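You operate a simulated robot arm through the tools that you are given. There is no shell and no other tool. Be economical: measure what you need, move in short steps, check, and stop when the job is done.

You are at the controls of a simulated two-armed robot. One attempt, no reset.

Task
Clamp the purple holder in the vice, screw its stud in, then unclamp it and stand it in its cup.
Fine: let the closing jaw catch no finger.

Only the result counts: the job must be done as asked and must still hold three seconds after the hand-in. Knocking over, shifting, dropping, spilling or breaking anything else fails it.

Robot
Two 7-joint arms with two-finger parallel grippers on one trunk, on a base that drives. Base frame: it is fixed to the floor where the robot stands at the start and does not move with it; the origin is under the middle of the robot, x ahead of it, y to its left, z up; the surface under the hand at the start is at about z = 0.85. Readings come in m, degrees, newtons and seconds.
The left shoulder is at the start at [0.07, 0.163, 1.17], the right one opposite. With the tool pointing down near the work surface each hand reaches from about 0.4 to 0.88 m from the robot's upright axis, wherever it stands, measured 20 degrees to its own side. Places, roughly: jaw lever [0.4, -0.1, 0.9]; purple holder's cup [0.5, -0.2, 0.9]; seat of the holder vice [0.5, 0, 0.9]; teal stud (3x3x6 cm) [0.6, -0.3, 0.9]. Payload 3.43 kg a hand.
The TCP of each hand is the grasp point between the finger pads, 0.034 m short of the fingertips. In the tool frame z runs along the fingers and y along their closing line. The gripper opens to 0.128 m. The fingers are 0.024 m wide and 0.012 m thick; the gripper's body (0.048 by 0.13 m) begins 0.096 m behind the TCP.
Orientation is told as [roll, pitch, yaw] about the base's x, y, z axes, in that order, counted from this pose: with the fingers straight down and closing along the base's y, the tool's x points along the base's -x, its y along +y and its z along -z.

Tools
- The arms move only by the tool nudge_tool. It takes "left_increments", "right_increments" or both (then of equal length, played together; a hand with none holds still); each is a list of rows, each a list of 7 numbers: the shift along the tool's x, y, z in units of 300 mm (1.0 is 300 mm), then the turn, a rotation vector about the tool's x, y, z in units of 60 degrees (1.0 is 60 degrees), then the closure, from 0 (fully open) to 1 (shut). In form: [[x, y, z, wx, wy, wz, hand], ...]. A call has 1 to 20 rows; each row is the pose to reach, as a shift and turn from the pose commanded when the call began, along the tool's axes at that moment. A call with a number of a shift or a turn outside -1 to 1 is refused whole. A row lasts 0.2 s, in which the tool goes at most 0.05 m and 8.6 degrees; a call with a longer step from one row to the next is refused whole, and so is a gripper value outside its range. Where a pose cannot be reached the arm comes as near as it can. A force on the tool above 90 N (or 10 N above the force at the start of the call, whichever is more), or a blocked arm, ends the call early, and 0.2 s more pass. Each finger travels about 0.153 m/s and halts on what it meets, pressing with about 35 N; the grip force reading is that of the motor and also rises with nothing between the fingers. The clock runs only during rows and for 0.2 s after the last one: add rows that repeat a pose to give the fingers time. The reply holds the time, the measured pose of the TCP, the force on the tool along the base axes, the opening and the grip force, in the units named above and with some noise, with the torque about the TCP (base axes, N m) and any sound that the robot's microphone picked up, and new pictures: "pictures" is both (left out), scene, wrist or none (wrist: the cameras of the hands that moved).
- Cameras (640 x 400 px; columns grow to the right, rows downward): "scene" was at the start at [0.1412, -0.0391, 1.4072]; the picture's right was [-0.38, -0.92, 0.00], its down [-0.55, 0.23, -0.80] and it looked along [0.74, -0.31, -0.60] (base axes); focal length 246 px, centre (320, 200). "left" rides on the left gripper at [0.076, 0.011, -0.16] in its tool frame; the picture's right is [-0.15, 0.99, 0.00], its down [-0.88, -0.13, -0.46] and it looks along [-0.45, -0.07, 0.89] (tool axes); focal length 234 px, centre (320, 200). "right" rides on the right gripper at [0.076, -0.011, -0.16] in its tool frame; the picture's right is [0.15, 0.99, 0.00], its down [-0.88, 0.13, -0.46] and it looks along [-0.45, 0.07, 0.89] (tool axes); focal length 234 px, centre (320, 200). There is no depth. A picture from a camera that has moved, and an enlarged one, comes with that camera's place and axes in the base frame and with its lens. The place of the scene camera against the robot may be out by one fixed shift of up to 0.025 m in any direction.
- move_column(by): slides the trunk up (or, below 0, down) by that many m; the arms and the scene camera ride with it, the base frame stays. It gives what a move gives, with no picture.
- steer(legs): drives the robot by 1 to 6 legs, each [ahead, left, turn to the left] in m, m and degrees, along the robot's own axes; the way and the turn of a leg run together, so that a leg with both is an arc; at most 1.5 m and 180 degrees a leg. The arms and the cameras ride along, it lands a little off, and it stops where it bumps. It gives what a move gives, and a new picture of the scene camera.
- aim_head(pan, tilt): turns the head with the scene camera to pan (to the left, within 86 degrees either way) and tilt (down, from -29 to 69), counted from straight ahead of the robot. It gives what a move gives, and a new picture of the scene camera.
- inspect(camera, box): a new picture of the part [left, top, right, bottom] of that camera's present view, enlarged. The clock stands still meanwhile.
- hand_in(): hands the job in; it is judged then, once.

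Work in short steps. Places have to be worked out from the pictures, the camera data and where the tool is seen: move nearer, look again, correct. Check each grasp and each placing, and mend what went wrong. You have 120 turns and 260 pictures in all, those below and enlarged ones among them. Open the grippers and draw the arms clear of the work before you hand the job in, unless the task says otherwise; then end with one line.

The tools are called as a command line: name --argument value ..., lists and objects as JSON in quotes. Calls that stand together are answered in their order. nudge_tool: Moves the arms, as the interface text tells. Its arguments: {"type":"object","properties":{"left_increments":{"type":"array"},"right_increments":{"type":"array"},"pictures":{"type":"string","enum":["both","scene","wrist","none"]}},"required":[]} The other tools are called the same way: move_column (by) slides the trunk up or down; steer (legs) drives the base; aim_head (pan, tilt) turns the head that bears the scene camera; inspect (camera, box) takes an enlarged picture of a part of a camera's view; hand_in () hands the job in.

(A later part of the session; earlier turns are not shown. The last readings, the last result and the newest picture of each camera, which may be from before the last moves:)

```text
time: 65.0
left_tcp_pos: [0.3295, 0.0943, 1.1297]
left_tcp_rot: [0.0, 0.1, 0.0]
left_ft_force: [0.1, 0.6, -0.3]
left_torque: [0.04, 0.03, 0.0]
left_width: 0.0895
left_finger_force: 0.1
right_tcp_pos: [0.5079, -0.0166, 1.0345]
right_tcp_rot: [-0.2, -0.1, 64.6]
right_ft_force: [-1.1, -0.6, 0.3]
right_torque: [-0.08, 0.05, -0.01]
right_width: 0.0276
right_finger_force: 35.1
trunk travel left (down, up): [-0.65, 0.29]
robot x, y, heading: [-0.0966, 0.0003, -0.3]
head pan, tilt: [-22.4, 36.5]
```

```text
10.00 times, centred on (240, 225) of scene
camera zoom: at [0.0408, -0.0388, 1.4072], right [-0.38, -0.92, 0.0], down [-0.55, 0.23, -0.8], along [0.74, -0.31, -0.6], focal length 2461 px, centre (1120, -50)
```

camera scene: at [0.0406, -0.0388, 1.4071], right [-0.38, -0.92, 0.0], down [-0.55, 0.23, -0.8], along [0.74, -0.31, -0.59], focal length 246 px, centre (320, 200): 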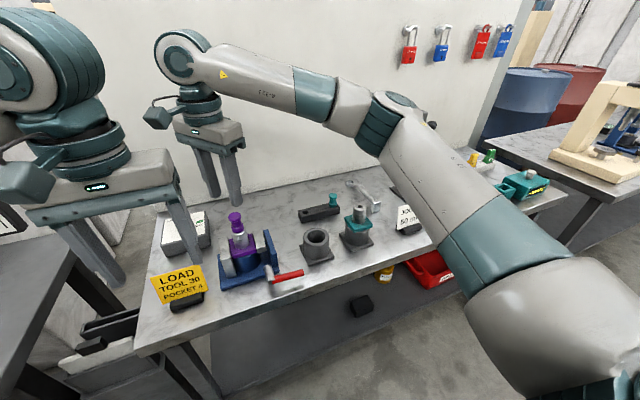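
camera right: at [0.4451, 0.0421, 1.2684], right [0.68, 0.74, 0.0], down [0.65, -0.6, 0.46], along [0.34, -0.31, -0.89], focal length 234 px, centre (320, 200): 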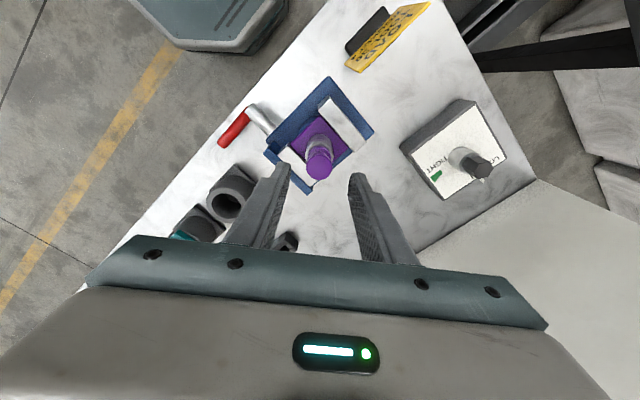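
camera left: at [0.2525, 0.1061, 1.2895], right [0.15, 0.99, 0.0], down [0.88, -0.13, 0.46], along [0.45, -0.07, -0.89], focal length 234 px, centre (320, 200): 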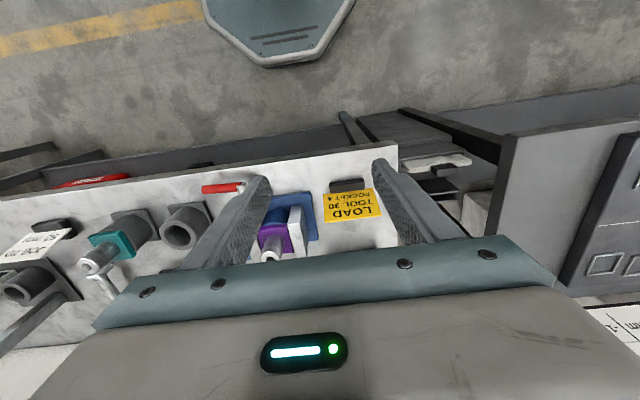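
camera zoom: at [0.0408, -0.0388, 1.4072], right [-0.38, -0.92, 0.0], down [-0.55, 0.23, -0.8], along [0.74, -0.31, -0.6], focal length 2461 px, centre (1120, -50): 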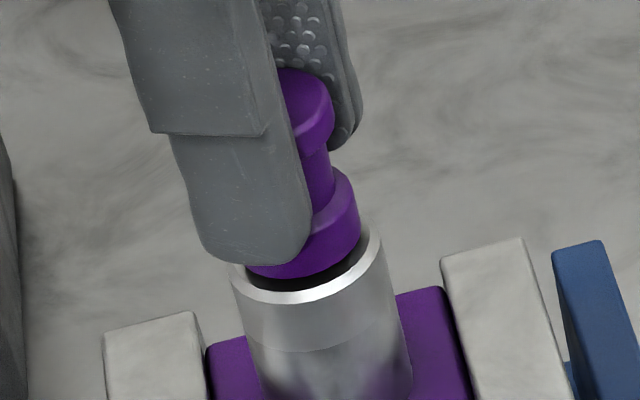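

Good grip clear of the nose. Turn clockwise ~58° twice with a light downward feed.

nudge_tool --right_increments '[[0, 0, 0.002, 0, 0, 0.12, 1], [0, 0, 0.003, 0, 0, 0.24, 1], [0, 0, 0.004, 0, 0, 0.36, 1], [0, 0, 0.005, 0, 0, 0.48, 1], [0, 0, 0.005, 0, 0, 0.6, 1], [0, 0, 0.005, 0, 0, 0.72, 1], [0, 0, 0.005, 0, 0, 0.84, 1], [0, 0, 0.005, 0, 0, 0.97, 1]]' --pictures "none"

nudge_tool --right_increments '[[0, 0, 0.002, 0, 0, 0.12, 1], [0, 0, 0.003, 0, 0, 0.24, 1], [0, 0, 0.004, 0, 0, 0.36, 1], [0, 0, 0.005, 0, 0, 0.48, 1], [0, 0, 0.005, 0, 0, 0.6, 1], [0, 0, 0.005, 0, 0, 0.72, 1], [0, 0, 0.005, 0, 0, 0.84, 1], [0, 0, 0.005, 0, 0, 0.97, 1]]' --pictures "none"

inspect --camera "scene" --box '[215, 205, 265, 245]'

```text
time: 66.8
left_tcp_pos: [0.3283, 0.0959, 1.1299]
left_tcp_rot: [0.0, -0.1, 0.0]
left_ft_force: [0.4, -1.1, -0.7]
left_torque: [0.05, 0.0, -0.04]
left_width: 0.0896
left_finger_force: 0.0
right_tcp_pos: [0.5085, -0.0165, 1.0331]
right_tcp_rot: [-0.1, -0.3, 6.4]
right_ft_force: [4.4, 3.8, 13.2]
right_torque: [0.03, -0.07, -0.02]
right_width: 0.0275
right_finger_force: 35.1
trunk travel left (down, up): [-0.65, 0.29]
robot x, y, heading: [-0.1001, -0.0003, -0.1]
head pan, tilt: [-22.4, 36.5]
```

```text
time: 68.5
left_tcp_pos: [0.3278, 0.0956, 1.1303]
left_tcp_rot: [-0.1, 0.1, 0.0]
left_ft_force: [-1.2, 0.3, -0.6]
left_torque: [-0.01, 0.03, 0.01]
left_width: 0.0897
left_finger_force: 0.1
right_tcp_pos: [0.5075, -0.0157, 1.0312]
right_tcp_rot: [0.3, -0.3, -51.8]
right_ft_force: [10.6, 6.4, 21.1]
right_torque: [-0.04, -0.23, -0.03]
right_width: 0.0274
right_finger_force: 35.0
trunk travel left (down, up): [-0.65, 0.29]
robot x, y, heading: [-0.0985, -0.0018, -0.0]
head pan, tilt: [-22.4, 36.5]
```

```text
10.00 times, centred on (240, 225) of scene
camera zoom: at [0.0404, -0.0377, 1.4073], right [-0.38, -0.92, 0.0], down [-0.55, 0.23, -0.8], along [0.74, -0.31, -0.59], focal length 2461 px, centre (1120, -50)
```

zoom: 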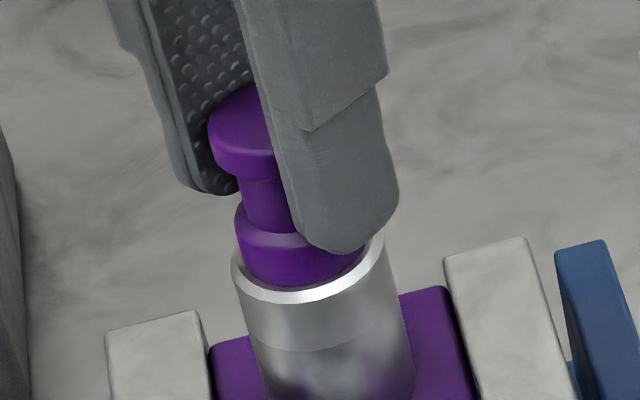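

The stud has sunk ~2 mm with 21 N axial load; torque stays nil, so it is not tight yet. Turn another ~40° without extra feed and look.

nudge_tool --right_increments '[[0, 0, 0, 0, 0, 0.12, 1], [0, 0, 0, 0, 0, 0.24, 1], [0, 0, 0, 0, 0, 0.36, 1], [0, 0, 0, 0, 0, 0.48, 1], [0, 0, 0, 0, 0, 0.6, 1], [0, 0, 0, 0, 0, 0.65, 1]]' --pictures "none"

inspect --camera "scene" --box '[215, 205, 265, 245]'

inspect --camera "right" --box '[270, 100, 370, 220]'

```text
time: 70.0
left_tcp_pos: [0.3274, 0.095, 1.1302]
left_tcp_rot: [0.0, 0.1, 0.0]
left_ft_force: [0.7, 0.0, 1.2]
left_torque: [-0.02, 0.02, 0.0]
left_width: 0.0897
left_finger_force: 0.0
right_tcp_pos: [0.509, -0.0151, 1.0314]
right_tcp_rot: [0.3, 0.0, -90.8]
right_ft_force: [11.8, 8.0, 24.4]
right_torque: [0.05, -0.25, -0.01]
right_width: 0.0276
right_finger_force: 35.4
trunk travel left (down, up): [-0.65, 0.29]
robot x, y, heading: [-0.0993, -0.001, -0.1]
head pan, tilt: [-22.4, 36.5]
```

```text
10.00 times, centred on (240, 225) of scene
camera zoom: at [0.0404, -0.0375, 1.4073], right [-0.38, -0.92, 0.0], down [-0.55, 0.23, -0.8], along [0.74, -0.31, -0.59], focal length 2461 px, centre (1120, -50)
```

zoom: 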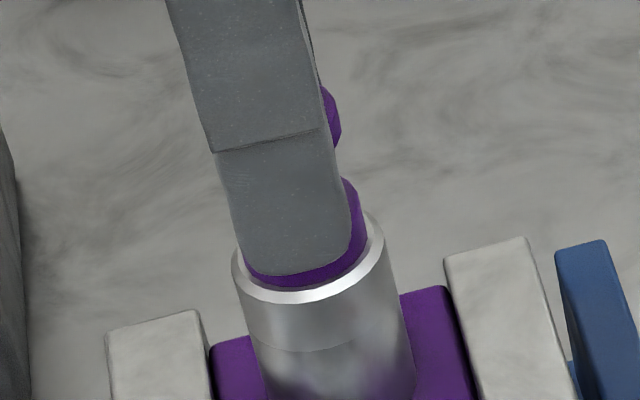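

```text
3.33 times, centred on (320, 160) of right
camera zoom: at [0.4975, 0.0605, 1.1895], right [0.99, 0.13, 0.01], down [0.12, -0.88, 0.46], along [0.07, -0.45, -0.89], focal length 781 px, centre (320, 333)
```

zoom: 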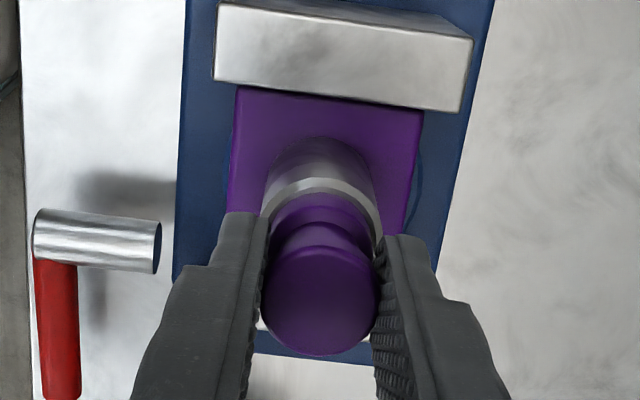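

Gap is nearly closed. Release, lift, rewind the wrist to +65 and look again.

nudge_tool --right_increments '[[0, 0, -0.01, 0, 0, 0, 0.8], [0, 0, -0.01, 0, 0, 0, 0.6], [0, 0, -0.1, 0, 0, 0, 0.6], [0, 0, -0.25, 0, 0, -0.12, 0.6], [0, 0, -0.25, 0, 0, -0.26, 0.6], [0, 0, -0.25, 0, 0, -0.4, 0.6], [0, 0, -0.25, 0, 0, -0.54, 0.6], [0, 0, -0.25, 0, 0, -0.68, 0.6]]' --pictures "none"

inspect --camera "scene" --box '[215, 205, 265, 245]'

inspect --camera "right" --box '[270, 80, 370, 200]'

```text
time: 71.8
left_tcp_pos: [0.3286, 0.0951, 1.1309]
left_tcp_rot: [0.1, 0.1, 0.0]
left_ft_force: [0.3, 0.4, -0.8]
left_torque: [0.0, 0.0, 0.04]
left_width: 0.0897
left_finger_force: 0.0
right_tcp_pos: [0.5084, -0.0163, 1.1046]
right_tcp_rot: [0.1, -0.2, -49.8]
right_ft_force: [0.8, -0.6, -0.3]
right_torque: [0.02, 0.03, 0.02]
right_width: 0.0512
right_finger_force: 0.0
trunk travel left (down, up): [-0.65, 0.29]
robot x, y, heading: [-0.1001, -0.0041, 0.0]
head pan, tilt: [-22.4, 36.5]
```

```text
10.00 times, centred on (240, 225) of scene
camera zoom: at [0.0413, -0.0389, 1.4071], right [-0.38, -0.92, 0.0], down [-0.55, 0.23, -0.8], along [0.74, -0.31, -0.6], focal length 2461 px, centre (1120, -50)
```

zoom: 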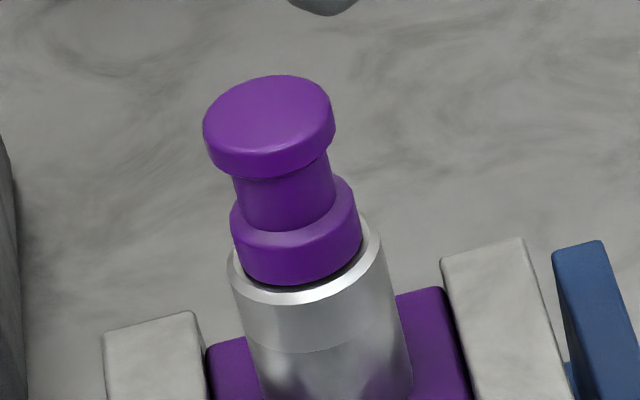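

```text
3.33 times, centred on (320, 140) of right
camera zoom: at [0.4501, 0.0337, 1.2632], right [0.66, 0.75, 0.0], down [0.67, -0.59, 0.46], along [0.35, -0.3, -0.89], focal length 781 px, centre (320, 400)
```

zoom: 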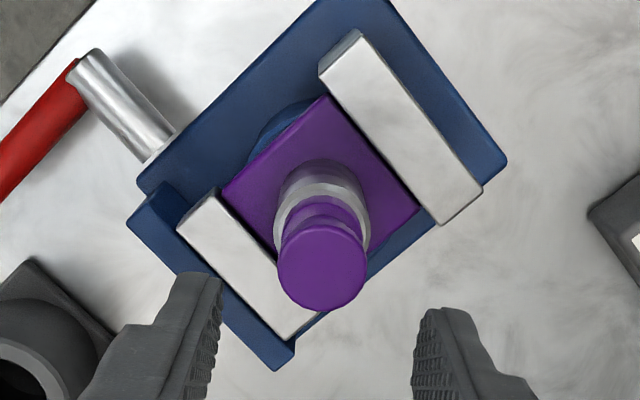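

The stud has gone down ~1 mm and stays: it is threading. Rewind fully and do another long stroke.

nudge_tool --right_increments '[[0, 0, 0, 0, 0, -0.14, 0.6], [0, 0, 0, 0, 0, -0.28, 0.6], [0, 0, 0, 0, 0, -0.42, 0.6], [0, 0, 0, 0, 0, -0.56, 0.6], [0, 0, 0, 0, 0, -0.7, 0.6], [0, 0, 0, 0, 0, -0.84, 0.6], [0, 0, 0, 0, 0, -0.98, 0.6]]' --pictures "none"

nudge_tool --right_increments '[[0, 0, 0, 0, 0, -0.14, 0.6], [0, 0, 0, 0, 0, -0.28, 0.6], [0, 0, 0, 0, 0, -0.42, 0.6], [0, 0, 0, 0, 0, -0.56, 0.6], [0, 0, 0, 0, 0, -0.7, 0.6], [0, 0, 0, 0, 0, -0.84, 0.6], [0, 0, 0, 0, 0, -0.94, 0.6], [0, 0, 0, 0, 0, -0.94, 0.6]]' --pictures "none"

nudge_tool --right_increments '[[0, 0, 0.1, 0, 0, 0, 0.6], [0, 0, 0.18, 0, 0, 0, 0.6], [0, 0, 0.24, 0, 0, 0, 0.6], [0, 0, 0.24, 0, 0, 0, 0.8], [0, 0, 0.24, 0, 0, 0, 1], [0, 0, 0.24, 0, 0, 0, 1]]' --pictures "none"

inspect --camera "scene" --box '[215, 205, 265, 245]'

```text
time: 73.3
left_tcp_pos: [0.3284, 0.0947, 1.1305]
left_tcp_rot: [0.0, 0.1, 0.0]
left_ft_force: [0.1, -0.1, 0.2]
left_torque: [-0.03, -0.04, -0.03]
left_width: 0.0896
left_finger_force: 0.1
right_tcp_pos: [0.5085, -0.0162, 1.1055]
right_tcp_rot: [-0.1, -0.3, 9.1]
right_ft_force: [-0.4, -0.1, -0.3]
right_torque: [0.04, -0.01, -0.03]
right_width: 0.0512
right_finger_force: 0.0
trunk travel left (down, up): [-0.65, 0.29]
robot x, y, heading: [-0.1031, 0.0035, -0.2]
head pan, tilt: [-22.4, 36.5]
```

```text
time: 75.2
left_tcp_pos: [0.3279, 0.0938, 1.1302]
left_tcp_rot: [-0.1, 0.0, 0.0]
left_ft_force: [-0.1, 0.3, 0.5]
left_torque: [0.0, -0.01, -0.02]
left_width: 0.0897
left_finger_force: 0.1
right_tcp_pos: [0.5083, -0.0164, 1.1052]
right_tcp_rot: [-0.2, -0.1, 65.4]
right_ft_force: [1.1, -0.3, -0.5]
right_torque: [-0.05, -0.02, 0.03]
right_width: 0.0513
right_finger_force: 0.0
trunk travel left (down, up): [-0.65, 0.29]
robot x, y, heading: [-0.1034, -0.0038, -0.2]
head pan, tilt: [-22.4, 36.5]
```

```text
time: 76.5
left_tcp_pos: [0.3295, 0.0944, 1.1311]
left_tcp_rot: [-0.1, 0.0, 0.0]
left_ft_force: [0.6, 0.9, -0.2]
left_torque: [0.03, -0.02, -0.02]
left_width: 0.0897
left_finger_force: 0.1
right_tcp_pos: [0.5078, -0.0169, 1.0333]
right_tcp_rot: [-0.2, -0.1, 65.3]
right_ft_force: [-1.2, 0.1, 0.6]
right_torque: [-0.05, 0.03, 0.0]
right_width: 0.0277
right_finger_force: 35.0
trunk travel left (down, up): [-0.65, 0.29]
robot x, y, heading: [-0.1013, -0.0024, -0.2]
head pan, tilt: [-22.4, 36.5]
```

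```text
10.00 times, centred on (240, 225) of scene
camera zoom: at [0.0408, -0.0389, 1.4072], right [-0.38, -0.92, 0.0], down [-0.55, 0.23, -0.8], along [0.74, -0.31, -0.6], focal length 2461 px, centre (1120, -50)
```

zoom: 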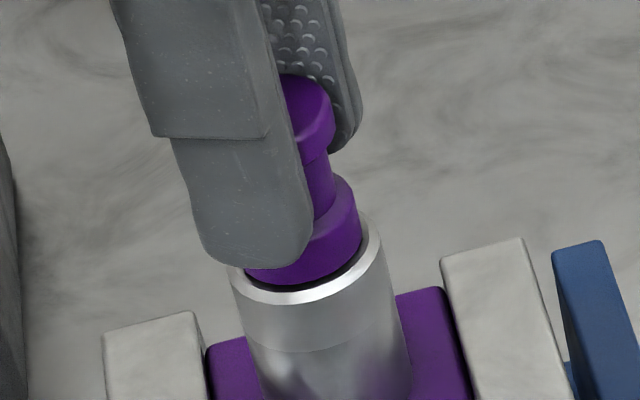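

Gripped. Another stroke of ~155° with ~1.5 mm feed.

nudge_tool --right_increments '[[0, 0, 0.0005, 0, 0, 0.12, 1], [0, 0, 0.001, 0, 0, 0.24, 1], [0, 0, 0.0015, 0, 0, 0.36, 1], [0, 0, 0.002, 0, 0, 0.48, 1], [0, 0, 0.002, 0, 0, 0.6, 1], [0, 0, 0.002, 0, 0, 0.72, 1], [0, 0, 0.002, 0, 0, 0.84, 1], [0, 0, 0.002, 0, 0, 0.97, 1]]' --pictures "none"

nudge_tool --right_increments '[[0, 0, 0.0005, 0, 0, 0.12, 1], [0, 0, 0.001, 0, 0, 0.24, 1], [0, 0, 0.0015, 0, 0, 0.36, 1], [0, 0, 0.002, 0, 0, 0.48, 1], [0, 0, 0.002, 0, 0, 0.6, 1], [0, 0, 0.002, 0, 0, 0.72, 1], [0, 0, 0.002, 0, 0, 0.84, 1], [0, 0, 0.002, 0, 0, 0.97, 1]]' --pictures "none"

nudge_tool --right_increments '[[0, 0, 0.0, 0, 0, 0.12, 1], [0, 0, 0.001, 0, 0, 0.24, 1], [0, 0, 0.001, 0, 0, 0.36, 1], [0, 0, 0.001, 0, 0, 0.48, 1], [0, 0, 0.001, 0, 0, 0.6, 1], [0, 0, 0.001, 0, 0, 0.65, 1]]' --pictures "none"

inspect --camera "scene" --box '[215, 205, 265, 245]'

```text
time: 78.3
left_tcp_pos: [0.3282, 0.0953, 1.1294]
left_tcp_rot: [0.0, 0.0, 0.0]
left_ft_force: [-0.3, 0.9, -0.1]
left_torque: [-0.02, -0.01, -0.03]
left_width: 0.0894
left_finger_force: 0.2
right_tcp_pos: [0.5074, -0.0162, 1.0335]
right_tcp_rot: [0.1, -0.3, 7.0]
right_ft_force: [-1.3, 4.1, 0.3]
right_torque: [0.04, 0.16, 0.02]
right_width: 0.0276
right_finger_force: 34.7
trunk travel left (down, up): [-0.65, 0.29]
robot x, y, heading: [-0.0996, 0.0004, -0.2]
head pan, tilt: [-22.4, 36.5]
```

```text
time: 80.2
left_tcp_pos: [0.3297, 0.0953, 1.1311]
left_tcp_rot: [0.1, 0.0, 0.0]
left_ft_force: [-1.0, -0.1, -0.4]
left_torque: [0.01, 0.03, -0.02]
left_width: 0.0894
left_finger_force: 0.1
right_tcp_pos: [0.5082, -0.016, 1.0324]
right_tcp_rot: [0.3, -0.2, -51.2]
right_ft_force: [2.4, 4.4, 1.8]
right_torque: [0.02, -0.02, 0.52]
right_width: 0.0275
right_finger_force: 35.3
trunk travel left (down, up): [-0.65, 0.29]
robot x, y, heading: [-0.1015, 0.0007, -0.3]
head pan, tilt: [-22.4, 36.5]
```

```text
time: 81.5
left_tcp_pos: [0.329, 0.0948, 1.1298]
left_tcp_rot: [0.0, -0.1, 0.1]
left_ft_force: [-0.1, -0.3, -1.2]
left_torque: [0.01, 0.01, 0.01]
left_width: 0.0895
left_finger_force: 0.1
right_tcp_pos: [0.5082, -0.0169, 1.0308]
right_tcp_rot: [0.4, 0.0, -90.3]
right_ft_force: [4.0, 1.9, 3.7]
right_torque: [-0.01, -0.06, 0.55]
right_width: 0.0276
right_finger_force: 35.6
trunk travel left (down, up): [-0.65, 0.29]
robot x, y, heading: [-0.1016, -0.0008, -0.1]
head pan, tilt: [-22.4, 36.5]
```

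```text
10.00 times, centred on (240, 225) of scene
camera zoom: at [0.0412, -0.0385, 1.4072], right [-0.38, -0.92, 0.0], down [-0.55, 0.23, -0.8], along [0.74, -0.31, -0.6], focal length 2461 px, centre (1120, -50)
```

zoom: 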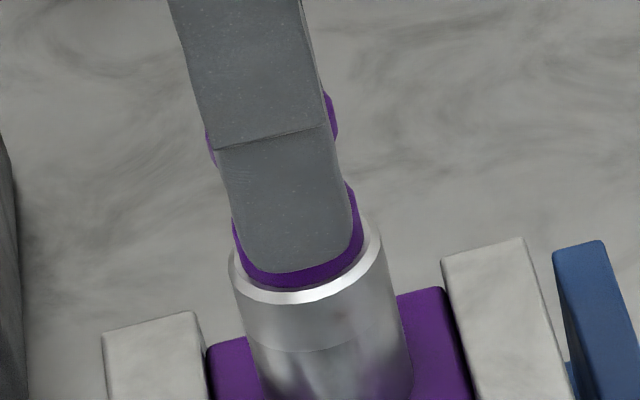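

Torque rose to 0.55 N·m and stayed while turning: the stud is tight. Release, lift and inspect.

nudge_tool --right_increments '[[0, 0, 0, 0, 0, 0, 0.8], [0, 0, 0, 0, 0, 0, 0.6], [0, 0, -0.1, 0, 0, 0, 0.6], [0, 0, -0.25, 0, 0, 0, 0.5], [0, 0, -0.36, 0, 0, 0, 0.4], [0, 0, -0.36, 0, 0, 0, 0.4]]' --pictures "none"

inspect --camera "scene" --box '[215, 205, 265, 245]'

inspect --camera "right" --box '[220, 60, 380, 200]'

```text
time: 83.0
left_tcp_pos: [0.3287, 0.0945, 1.1306]
left_tcp_rot: [0.0, 0.0, 0.0]
left_ft_force: [-0.9, -0.4, 1.0]
left_torque: [-0.02, 0.02, 0.0]
left_width: 0.0895
left_finger_force: 0.1
right_tcp_pos: [0.5095, -0.0181, 1.1414]
right_tcp_rot: [0.2, 0.1, -89.9]
right_ft_force: [0.2, 0.5, -1.1]
right_torque: [0.01, 0.01, 0.02]
right_width: 0.0766
right_finger_force: 0.1
trunk travel left (down, up): [-0.65, 0.29]
robot x, y, heading: [-0.0958, 0.002, 0.1]
head pan, tilt: [-22.4, 36.5]
```

```text
10.00 times, centred on (240, 225) of scene
camera zoom: at [0.0413, -0.0391, 1.4071], right [-0.38, -0.92, 0.0], down [-0.55, 0.23, -0.8], along [0.74, -0.31, -0.6], focal length 2461 px, centre (1120, -50)
```

zoom: 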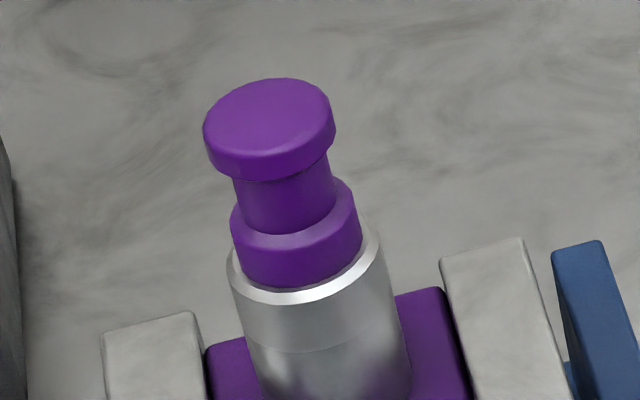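

```text
2.86 times, centred on (300, 130) of right
camera zoom: at [0.4968, 0.0586, 1.2988], right [0.99, 0.15, 0.0], down [0.13, -0.88, 0.46], along [0.07, -0.45, -0.89], focal length 669 px, centre (377, 400)
```

zoom: 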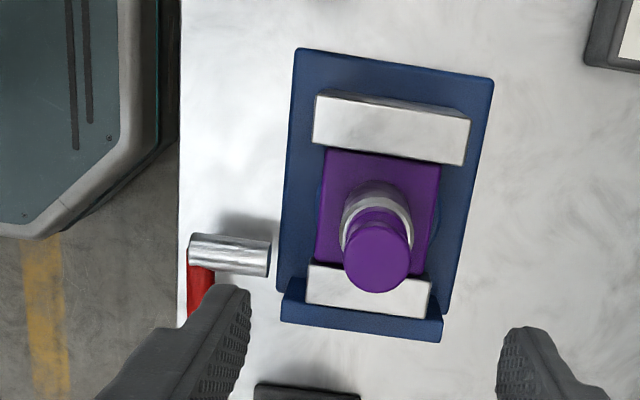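

The collar now sits flush on the nose. Next unclamp: the right hand (fingers closing along x) goes over the handle's outer end at (0.405,-0.125).

nudge_tool --right_increments '[[-0.09, -0.087, 0, 0, 0, 0, 0.5], [-0.18, -0.174, 0, 0, 0, 0, 0.6], [-0.27, -0.26, 0, 0, 0, 0, 0.6], [-0.36, -0.347, 0, 0, 0, 0, 0.6], [-0.36, -0.347, 0.12, 0, 0, 0, 0.6], [-0.36, -0.347, 0.24, 0, 0, 0, 0.6], [-0.36, -0.347, 0.36, 0, 0, 0, 0.6], [-0.36, -0.347, 0.36, 0, 0, 0, 0.6]]'

inspect --camera "right" --box '[240, 60, 400, 220]'

inspect --camera "scene" --box '[220, 220, 320, 320]'

```text
time: 84.8
left_tcp_pos: [0.3289, 0.0954, 1.1301]
left_tcp_rot: [0.1, 0.1, 0.0]
left_ft_force: [-0.6, -0.4, -0.2]
left_torque: [-0.04, -0.02, 0.03]
left_width: 0.0898
left_finger_force: 0.0
right_tcp_pos: [0.4039, -0.125, 1.0309]
right_tcp_rot: [0.3, 0.1, -90.1]
right_ft_force: [-0.4, -0.5, -0.8]
right_torque: [0.0, -0.02, 0.04]
right_width: 0.0514
right_finger_force: 0.0
trunk travel left (down, up): [-0.65, 0.29]
robot x, y, heading: [-0.1007, -0.0027, 0.1]
head pan, tilt: [-22.4, 36.5]
camera scene: at [0.0408, -0.0384, 1.4072], right [-0.38, -0.92, 0.0], down [-0.55, 0.23, -0.8], along [0.74, -0.31, -0.59], focal length 246 px, centre (320, 200)
camera right: at [0.3919, -0.0481, 1.1889], right [0.99, 0.15, 0.01], down [0.13, -0.88, 0.46], along [0.07, -0.45, -0.89], focal length 234 px, centre (320, 200)
```

scene: 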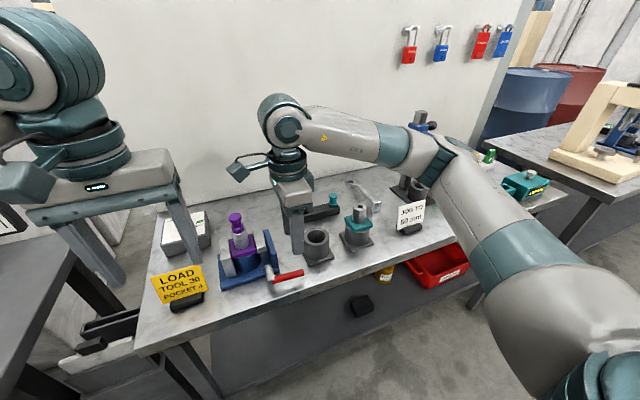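
right: 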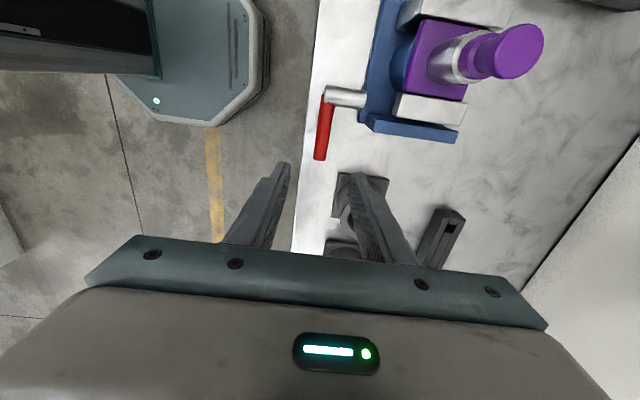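

```text
2.50 times, centred on (320, 140) of right
camera zoom: at [0.3919, -0.0481, 1.1889], right [0.99, 0.15, 0.01], down [0.13, -0.88, 0.46], along [0.07, -0.45, -0.89], focal length 585 px, centre (320, 350)
```

zoom: 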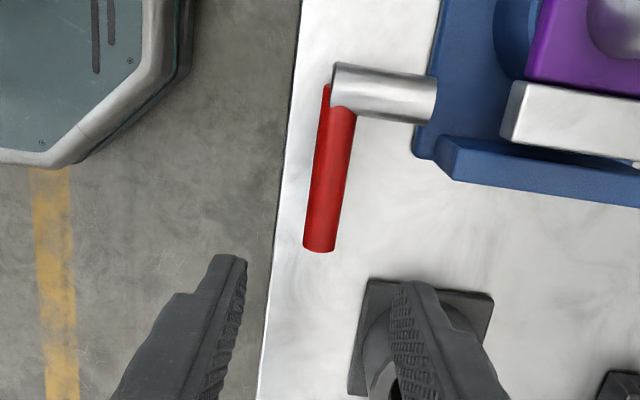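

```text
4.00 times, centred on (270, 270) of scene
camera zoom: at [0.0408, -0.0384, 1.4072], right [-0.38, -0.92, 0.0], down [-0.55, 0.23, -0.8], along [0.74, -0.31, -0.59], focal length 984 px, centre (520, -80)
```

zoom: 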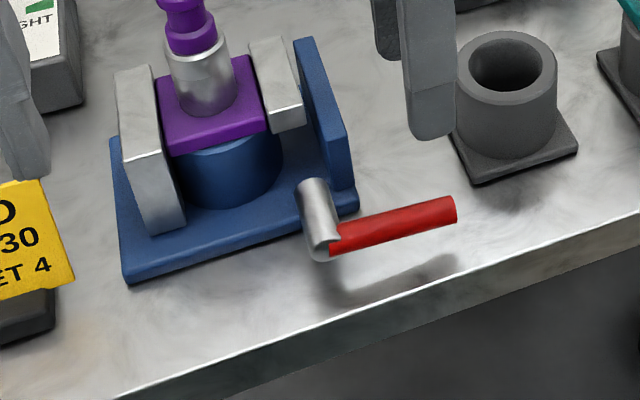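

Handle confirmed at x=0.405, y −0.062…−0.141, z≈0.885. Lower onto it (tips 0.876) and grip.

nudge_tool --right_increments '[[0, 0.004, 0.12, 0, 0, 0, 0.6], [0, 0.004, 0.24, 0, 0, 0, 0.6], [0, 0.004, 0.34, 0, 0, 0, 0.6], [0, 0.004, 0.403, 0, 0, 0, 0.6], [0, 0.004, 0.403, 0, 0, 0, 0.75], [0, 0.004, 0.403, 0, 0, 0, 0.95], [0, 0.004, 0.403, 0, 0, 0, 0.95]]' --pictures "none"

inspect --camera "scene" --box '[220, 220, 320, 320]'

```text
time: 86.3
left_tcp_pos: [0.3287, 0.0944, 1.1298]
left_tcp_rot: [0.0, 0.1, 0.0]
left_ft_force: [0.2, 0.3, -0.1]
left_torque: [-0.01, -0.02, 0.0]
left_width: 0.0897
left_finger_force: 0.0
right_tcp_pos: [0.4058, -0.124, 0.9103]
right_tcp_rot: [0.1, 0.1, -89.9]
right_ft_force: [-4.6, 0.4, -2.9]
right_torque: [-0.08, 0.06, 0.0]
right_width: 0.0174
right_finger_force: 45.1
trunk travel left (down, up): [-0.65, 0.29]
robot x, y, heading: [-0.0996, 0.0021, 0.0]
head pan, tilt: [-22.4, 36.5]
```

```text
4.00 times, centred on (270, 270) of scene
camera zoom: at [0.0407, -0.0388, 1.4071], right [-0.38, -0.92, 0.0], down [-0.55, 0.23, -0.8], along [0.74, -0.31, -0.59], focal length 984 px, centre (520, -80)
```

zoom: 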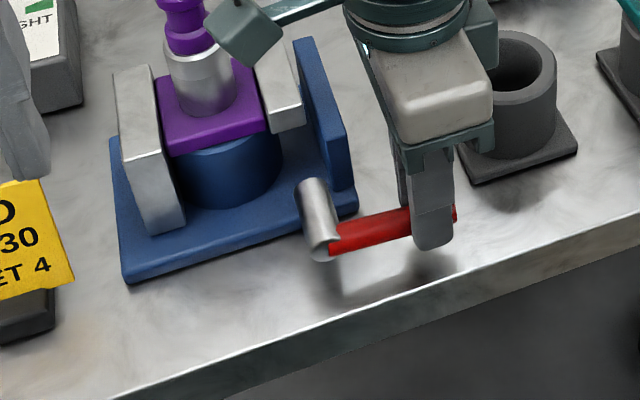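

Handle gripped (17.4 mm). Lift along its arc (radius 62 mm) — first 45°.

nudge_tool --right_increments '[[0.002, 0, -0.027, 0, 0, 0, 0.95], [0.007, 0, -0.053, 0, 0, 0, 0.95], [0.016, 0, -0.079, 0, 0, 0, 0.95], [0.028, 0, -0.103, 0, 0, 0, 0.95], [0.043, 0, -0.126, 0, 0, 0, 0.95], [0.061, 0, -0.146, 0, 0, 0, 0.95]]' --pictures "none"

inspect --camera "scene" --box '[220, 220, 320, 320]'

```text
time: 87.8
left_tcp_pos: [0.3277, 0.0917, 1.1296]
left_tcp_rot: [0.1, 0.0, -0.2]
left_ft_force: [1.1, 0.3, -0.6]
left_torque: [0.01, -0.03, 0.01]
left_width: 0.0898
left_finger_force: 0.0
right_tcp_pos: [0.4061, -0.1112, 0.9552]
right_tcp_rot: [0.3, 0.0, -90.3]
right_ft_force: [-6.7, -28.2, -4.6]
right_torque: [-1.88, 0.25, -0.06]
right_width: 0.0176
right_finger_force: 44.4
trunk travel left (down, up): [-0.65, 0.29]
robot x, y, heading: [-0.0995, -0.003, -0.2]
head pan, tilt: [-22.4, 36.5]
```

```text
4.00 times, centred on (270, 270) of scene
camera zoom: at [0.0403, -0.0425, 1.4073], right [-0.38, -0.92, 0.0], down [-0.55, 0.23, -0.8], along [0.74, -0.31, -0.6], focal length 984 px, centre (520, -80)
```

zoom: 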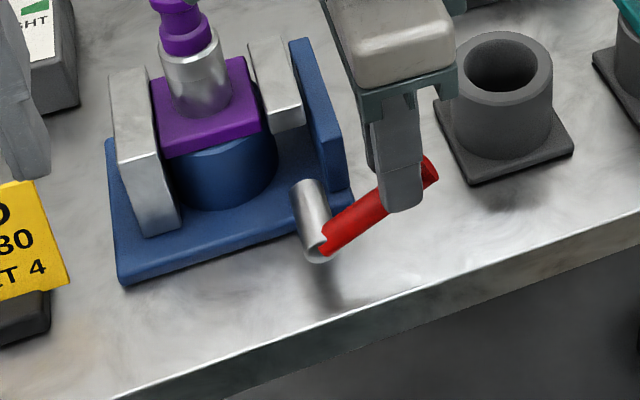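

The grip friction resists the handle's rotation (28 N). I let go, go around to the −y side with closed fingers, and push the handle upright from there.

nudge_tool --right_increments '[[0, 0, 0, 0, 0, 0, 0.75], [0, 0, 0, 0, 0, 0, 0.6], [0, 0, -0.13, 0, 0, 0, 0.6], [0, 0, -0.26, 0, 0, 0, 0.6], [-0.12, 0, -0.26, 0, 0, 0, 0.8], [-0.24, 0, -0.26, 0, 0, 0, 1], [-0.24, 0, -0.13, 0, 0, 0, 1], [-0.24, 0, 0, 0, 0, 0, 1], [-0.24, 0, 0.05, 0, 0, 0, 1], [-0.24, 0, 0.05, 0, 0, 0, 1]]' --pictures "none"

inspect --camera "scene" --box '[220, 220, 320, 320]'

```text
time: 90.0
left_tcp_pos: [0.3295, 0.0945, 1.1299]
left_tcp_rot: [-0.1, 0.0, 0.0]
left_ft_force: [0.2, 0.3, 0.6]
left_torque: [-0.01, 0.0, -0.01]
left_width: 0.0896
left_finger_force: 0.0
right_tcp_pos: [0.4061, -0.1789, 0.9392]
right_tcp_rot: [0.3, 0.0, -90.1]
right_ft_force: [0.1, 0.6, 0.2]
right_torque: [0.0, 0.04, 0.03]
right_width: 0.0
right_finger_force: 32.9
trunk travel left (down, up): [-0.65, 0.29]
robot x, y, heading: [-0.1029, 0.0021, 0.0]
head pan, tilt: [-22.4, 36.5]
```

```text
4.00 times, centred on (270, 270) of scene
camera zoom: at [0.0411, -0.039, 1.4071], right [-0.38, -0.92, 0.0], down [-0.55, 0.23, -0.8], along [0.74, -0.31, -0.6], focal length 984 px, centre (520, -80)
```

zoom: 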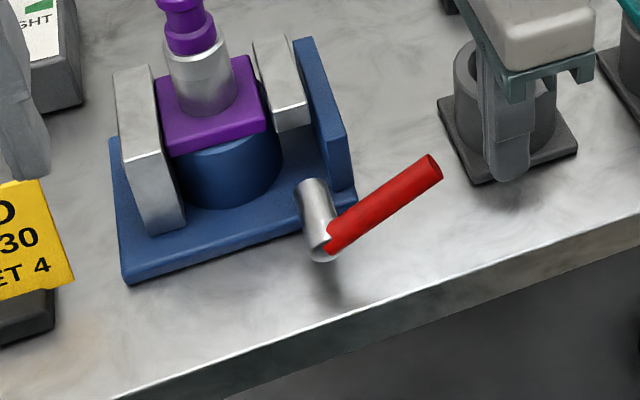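

The handle stays at ~40°. Push it toward +y until upright.

nudge_tool --right_increments '[[0.06, 0, 0, 0, 0, 0, 1], [0.12, 0, 0, 0, 0, 0, 1], [0.17, 0, 0, 0, 0, 0, 1], [0.21, 0, 0, 0, 0, 0, 1], [0.25, 0, 0, 0, 0, 0, 1], [0.285, 0, 0, 0, 0, 0, 1], [0.31, 0, 0, 0, 0, 0, 1], [0.325, 0, 0, 0, 0, 0, 1]]' --pictures "none"

inspect --camera "scene" --box '[220, 220, 320, 320]'

```text
time: 91.8
left_tcp_pos: [0.3285, 0.0924, 1.1297]
left_tcp_rot: [0.1, 0.1, 0.0]
left_ft_force: [0.1, -0.6, 0.5]
left_torque: [0.0, 0.0, -0.02]
left_width: 0.0899
left_finger_force: 0.1
right_tcp_pos: [0.4063, -0.0833, 0.9391]
right_tcp_rot: [0.2, 0.1, -90.2]
right_ft_force: [-2.2, -13.3, -0.7]
right_torque: [0.25, -0.05, -0.03]
right_width: 0.0001
right_finger_force: 32.7
trunk travel left (down, up): [-0.65, 0.29]
robot x, y, heading: [-0.1002, 0.0019, 0.1]
head pan, tilt: [-22.4, 36.5]
```

```text
4.00 times, centred on (270, 270) of scene
camera zoom: at [0.041, -0.0418, 1.407], right [-0.38, -0.92, 0.0], down [-0.55, 0.23, -0.8], along [0.74, -0.31, -0.6], focal length 984 px, centre (520, -80)
```

zoom: 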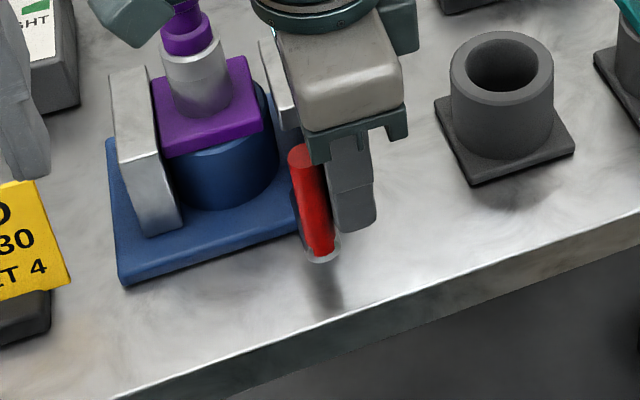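

The handle is upright at its stop. Back off, rise, and move over the holder to regrip it.

nudge_tool --right_increments '[[-0.06, 0, 0, 0, 0, 0, 1], [-0.06, 0, -0.15, 0, 0, 0, 1], [-0.06, 0, -0.3, 0, 0, 0, 0.8], [-0.06, 0, -0.45, 0, 0, 0, 0.5], [-0.06, 0, -0.6, 0, 0, 0, 0.35], [0.02, 0.12, -0.65, 0, 0, 0, 0.35], [0.12, 0.24, -0.65, 0, 0, 0, 0.35], [0.22, 0.343, -0.65, 0, 0, 0, 0.35], [0.22, 0.343, -0.65, 0, 0, 0, 0.35]]'

inspect --camera "scene" --box '[210, 200, 290, 280]'

inspect --camera "right" --box '[240, 60, 400, 220]'

```text
time: 93.8
left_tcp_pos: [0.3289, 0.0937, 1.1302]
left_tcp_rot: [0.1, 0.0, 0.0]
left_ft_force: [1.1, -0.4, -0.2]
left_torque: [0.03, -0.04, 0.01]
left_width: 0.0893
left_finger_force: 0.2
right_tcp_pos: [0.5077, -0.0148, 1.1376]
right_tcp_rot: [0.3, 0.0, -90.0]
right_ft_force: [0.3, -0.3, -0.2]
right_torque: [0.03, 0.01, 0.01]
right_width: 0.0832
right_finger_force: 0.1
trunk travel left (down, up): [-0.65, 0.29]
robot x, y, heading: [-0.1016, 0.0043, 0.2]
head pan, tilt: [-22.4, 36.5]
camera scene: at [0.0409, -0.04, 1.4072], right [-0.38, -0.92, 0.0], down [-0.55, 0.23, -0.8], along [0.74, -0.31, -0.6], focal length 246 px, centre (320, 200)
camera right: at [0.4954, 0.061, 1.2946], right [0.99, 0.14, 0.01], down [0.13, -0.88, 0.46], along [0.07, -0.45, -0.89], focal length 234 px, centre (320, 200)
```

scene: 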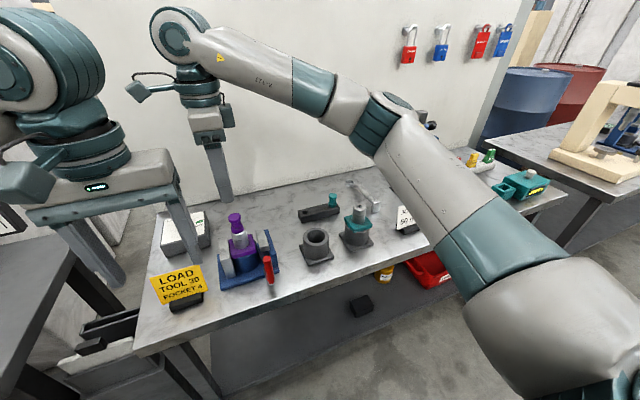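
right: 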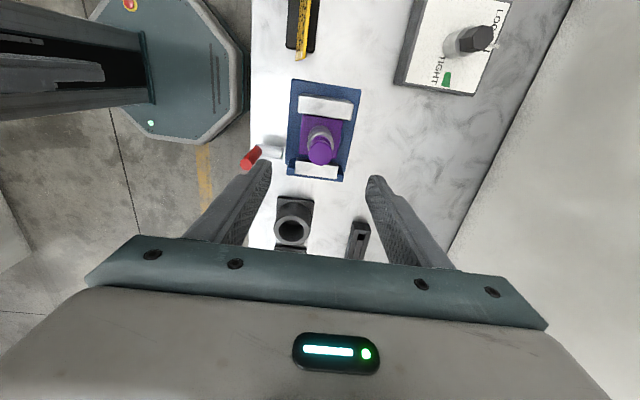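

```text
5.00 times, centred on (250, 240) of scene
camera zoom: at [0.0409, -0.04, 1.4072], right [-0.38, -0.92, 0.0], down [-0.55, 0.23, -0.8], along [0.74, -0.31, -0.6], focal length 1230 px, centre (670, 0)
```

zoom: 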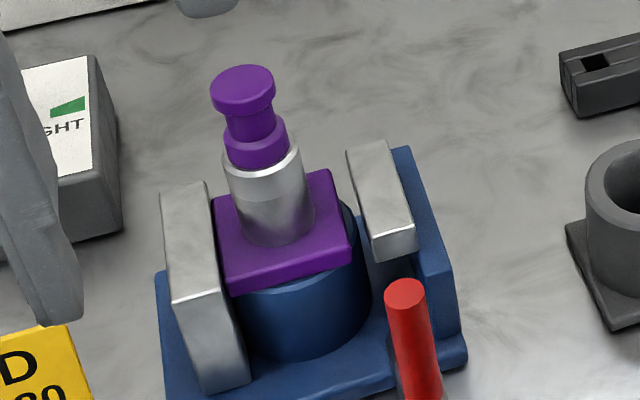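

```text
2.50 times, centred on (320, 140) of right
camera zoom: at [0.4954, 0.061, 1.2946], right [0.99, 0.14, 0.01], down [0.13, -0.88, 0.46], along [0.07, -0.45, -0.89], focal length 585 px, centre (320, 350)
```

zoom: 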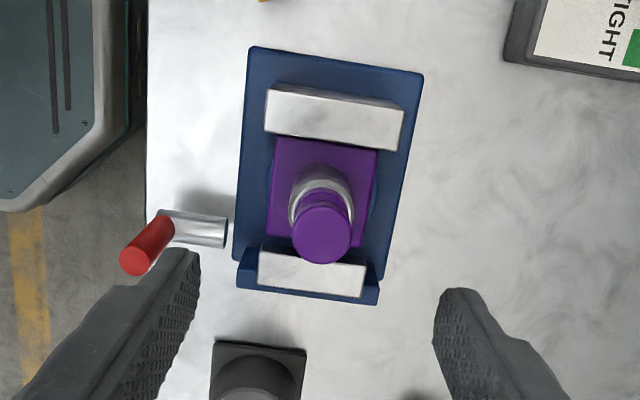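

Jaws are open, the stud stays in. Lower around the holder to z 0.966 and grip the flange on its x faces again.

nudge_tool --right_increments '[[-0.005, 0.003, 0.14, 0, 0, 0, 0.35], [-0.005, 0.003, 0.28, 0, 0, 0, 0.35], [-0.005, 0.003, 0.42, 0, 0, 0, 0.35], [-0.005, 0.003, 0.52, 0, 0, 0, 0.35], [-0.005, 0.003, 0.57, 0, 0, 0, 0.35], [-0.005, 0.003, 0.57, 0, 0, 0, 0.6], [-0.005, 0.003, 0.57, 0, 0, 0, 1], [-0.005, 0.003, 0.57, 0, 0, 0, 1]]' --pictures "none"

inspect --camera "scene" --box '[210, 200, 290, 280]'

```text
time: 95.5
left_tcp_pos: [0.3288, 0.0946, 1.1303]
left_tcp_rot: [0.0, 0.1, 0.0]
left_ft_force: [-0.1, -0.1, 0.2]
left_torque: [0.02, 0.01, 0.02]
left_width: 0.09
left_finger_force: 0.0
right_tcp_pos: [0.5092, -0.0171, 0.9628]
right_tcp_rot: [0.3, 0.0, -90.1]
right_ft_force: [-1.0, -1.0, 0.3]
right_torque: [-0.04, 0.01, 0.11]
right_width: 0.0618
right_finger_force: 35.3
trunk travel left (down, up): [-0.65, 0.29]
robot x, y, heading: [-0.096, 0.0001, -0.1]
head pan, tilt: [-22.4, 36.5]
```

```text
5.00 times, centred on (250, 240) of scene
camera zoom: at [0.0411, -0.0391, 1.4071], right [-0.38, -0.92, 0.0], down [-0.55, 0.23, -0.8], along [0.74, -0.31, -0.6], focal length 1230 px, centre (670, 0)
```

zoom: 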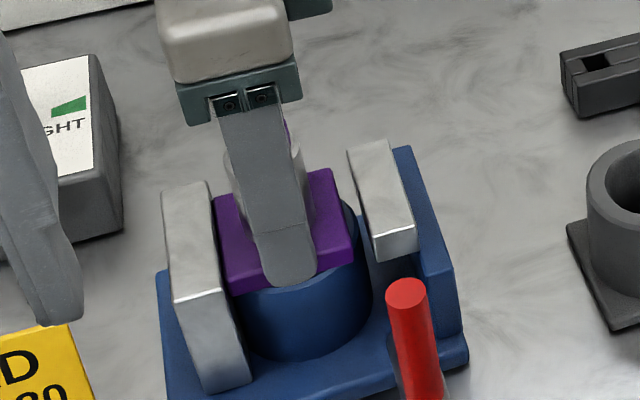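

Flange gripped (61.8 mm). Lift straight up 13 cm.

nudge_tool --right_increments '[[0, 0, -0.06, 0, 0, 0, 1], [0, 0, -0.13, 0, 0, 0, 1], [0, 0, -0.21, 0, 0, 0, 1], [0, 0, -0.29, 0, 0, 0, 1], [0, 0, -0.37, 0, 0, 0, 1], [0, 0, -0.45, 0, 0, 0, 1]]' --pictures "none"

inspect --camera "scene" --box '[190, 160, 330, 290]'

inspect --camera "right" --box '[260, 120, 380, 240]'

```text
time: 97.0
left_tcp_pos: [0.3292, 0.0944, 1.1294]
left_tcp_rot: [0.0, 0.0, 0.0]
left_ft_force: [0.0, 0.2, -0.6]
left_torque: [0.01, -0.01, -0.02]
left_width: 0.0896
left_finger_force: 0.0
right_tcp_pos: [0.5085, -0.0158, 1.0983]
right_tcp_rot: [0.3, 0.1, -90.0]
right_ft_force: [-0.1, 0.5, -6.8]
right_torque: [-0.04, -0.03, 0.03]
right_width: 0.0616
right_finger_force: 35.1
trunk travel left (down, up): [-0.65, 0.29]
robot x, y, heading: [-0.0989, 0.004, 0.1]
head pan, tilt: [-22.4, 36.5]
```

```text
3.08 times, centred on (260, 225) of scene
camera zoom: at [0.0411, -0.0386, 1.4071], right [-0.38, -0.92, 0.0], down [-0.55, 0.23, -0.8], along [0.74, -0.31, -0.6], focal length 757 px, centre (505, 123)
```

zoom: 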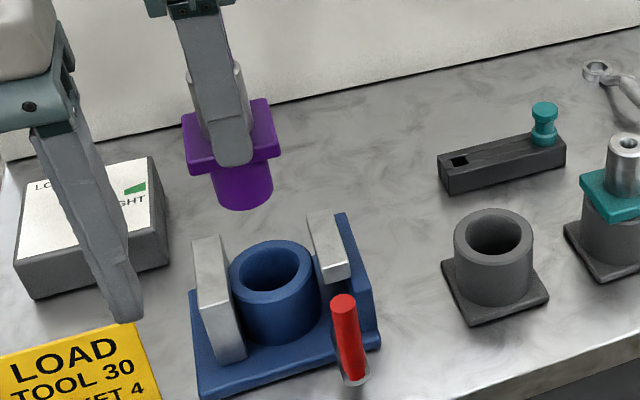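

```text
3.33 times, centred on (320, 180) of right
camera zoom: at [0.4969, 0.0599, 1.257], right [0.99, 0.14, 0.0], down [0.13, -0.88, 0.46], along [0.07, -0.45, -0.89], focal length 781 px, centre (320, 267)
```

zoom: 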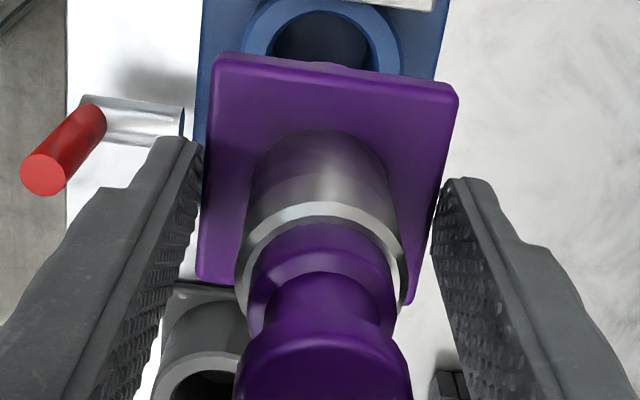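

Held well with the stud in. Carry it over the cup at the present height.

nudge_tool --right_increments '[[-0.13, -0.02, 0, 0, 0, 0, 1], [-0.26, -0.04, 0, 0, 0, 0, 1], [-0.39, -0.06, 0, 0, 0, 0, 1], [-0.52, -0.08, 0, 0, 0, 0, 1], [-0.63, -0.094, 0, 0, 0, 0, 1], [-0.63, -0.094, 0.07, 0, 0, 0, 1], [-0.63, -0.094, 0.15, 0, 0, 0, 1], [-0.63, -0.094, 0.15, 0, 0, 0, 1]]'

inspect --camera "scene" --box '[280, 200, 360, 270]'

inspect --camera "right" --box '[260, 80, 380, 200]'

inspect --camera "left" --box '[80, 140, 280, 270]'

```text
time: 98.8
left_tcp_pos: [0.329, 0.0952, 1.1302]
left_tcp_rot: [0.0, 0.1, 0.1]
left_ft_force: [-0.3, 0.5, -0.4]
left_torque: [-0.01, 0.0, 0.0]
left_width: 0.0895
left_finger_force: 0.1
right_tcp_pos: [0.4807, -0.206, 1.0536]
right_tcp_rot: [0.2, -0.1, -90.1]
right_ft_force: [-0.1, 0.5, -6.7]
right_torque: [-0.01, 0.03, 0.0]
right_width: 0.0616
right_finger_force: 35.0
trunk travel left (down, up): [-0.65, 0.29]
robot x, y, heading: [-0.099, -0.0029, -0.0]
head pan, tilt: [-22.4, 36.5]
camera scene: at [0.0413, -0.0389, 1.4072], right [-0.38, -0.92, 0.0], down [-0.55, 0.23, -0.8], along [0.74, -0.31, -0.6], focal length 246 px, centre (320, 200)
camera right: at [0.4695, -0.1295, 1.2112], right [0.99, 0.14, 0.0], down [0.13, -0.88, 0.46], along [0.07, -0.45, -0.89], focal length 234 px, centre (320, 200)
```

scene: 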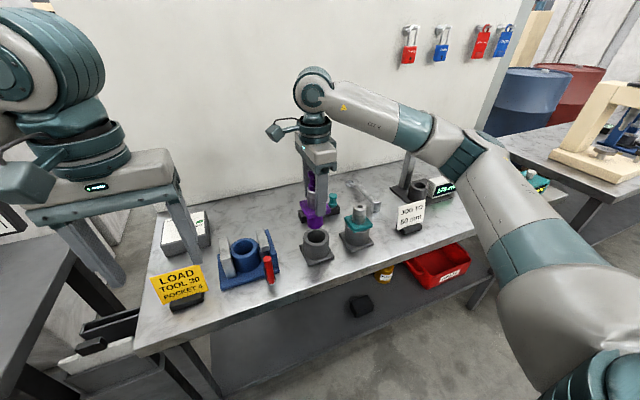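
right: 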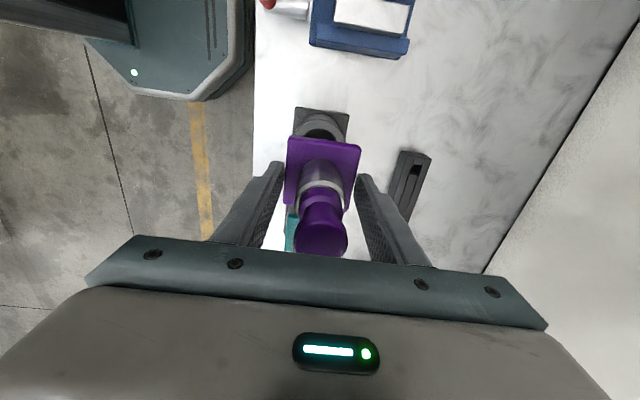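

```text
5.71 times, centred on (320, 235) of scene
camera zoom: at [0.0413, -0.0389, 1.4072], right [-0.38, -0.92, 0.0], down [-0.55, 0.23, -0.8], along [0.74, -0.31, -0.6], focal length 1406 px, centre (320, 0)
```

zoom: 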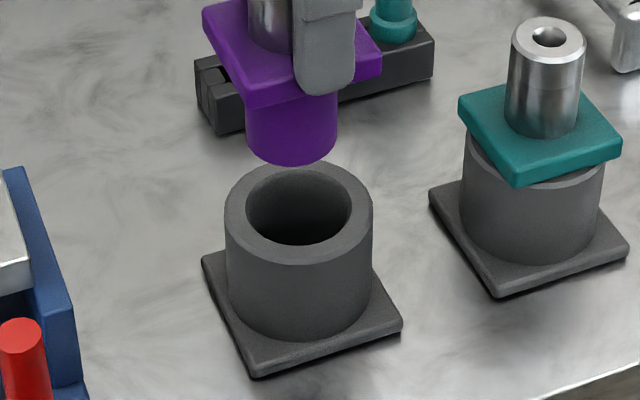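

```text
3.33 times, centred on (320, 140) of right
camera zoom: at [0.4695, -0.1295, 1.2112], right [0.99, 0.14, 0.0], down [0.13, -0.88, 0.46], along [0.07, -0.45, -0.89], focal length 781 px, centre (320, 400)
```

zoom: 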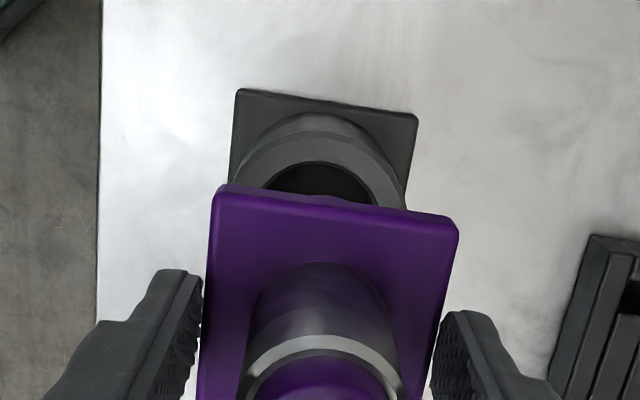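

```text
3.08 times, centred on (180, 205) of left
camera zoom: at [0.2534, 0.1041, 1.2894], right [0.15, 0.99, 0.0], down [0.88, -0.13, 0.46], along [0.45, -0.07, -0.89], focal length 720 px, centre (751, 185)
```

zoom: 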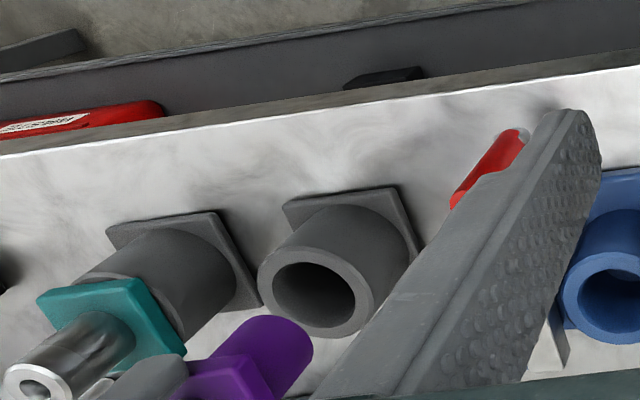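

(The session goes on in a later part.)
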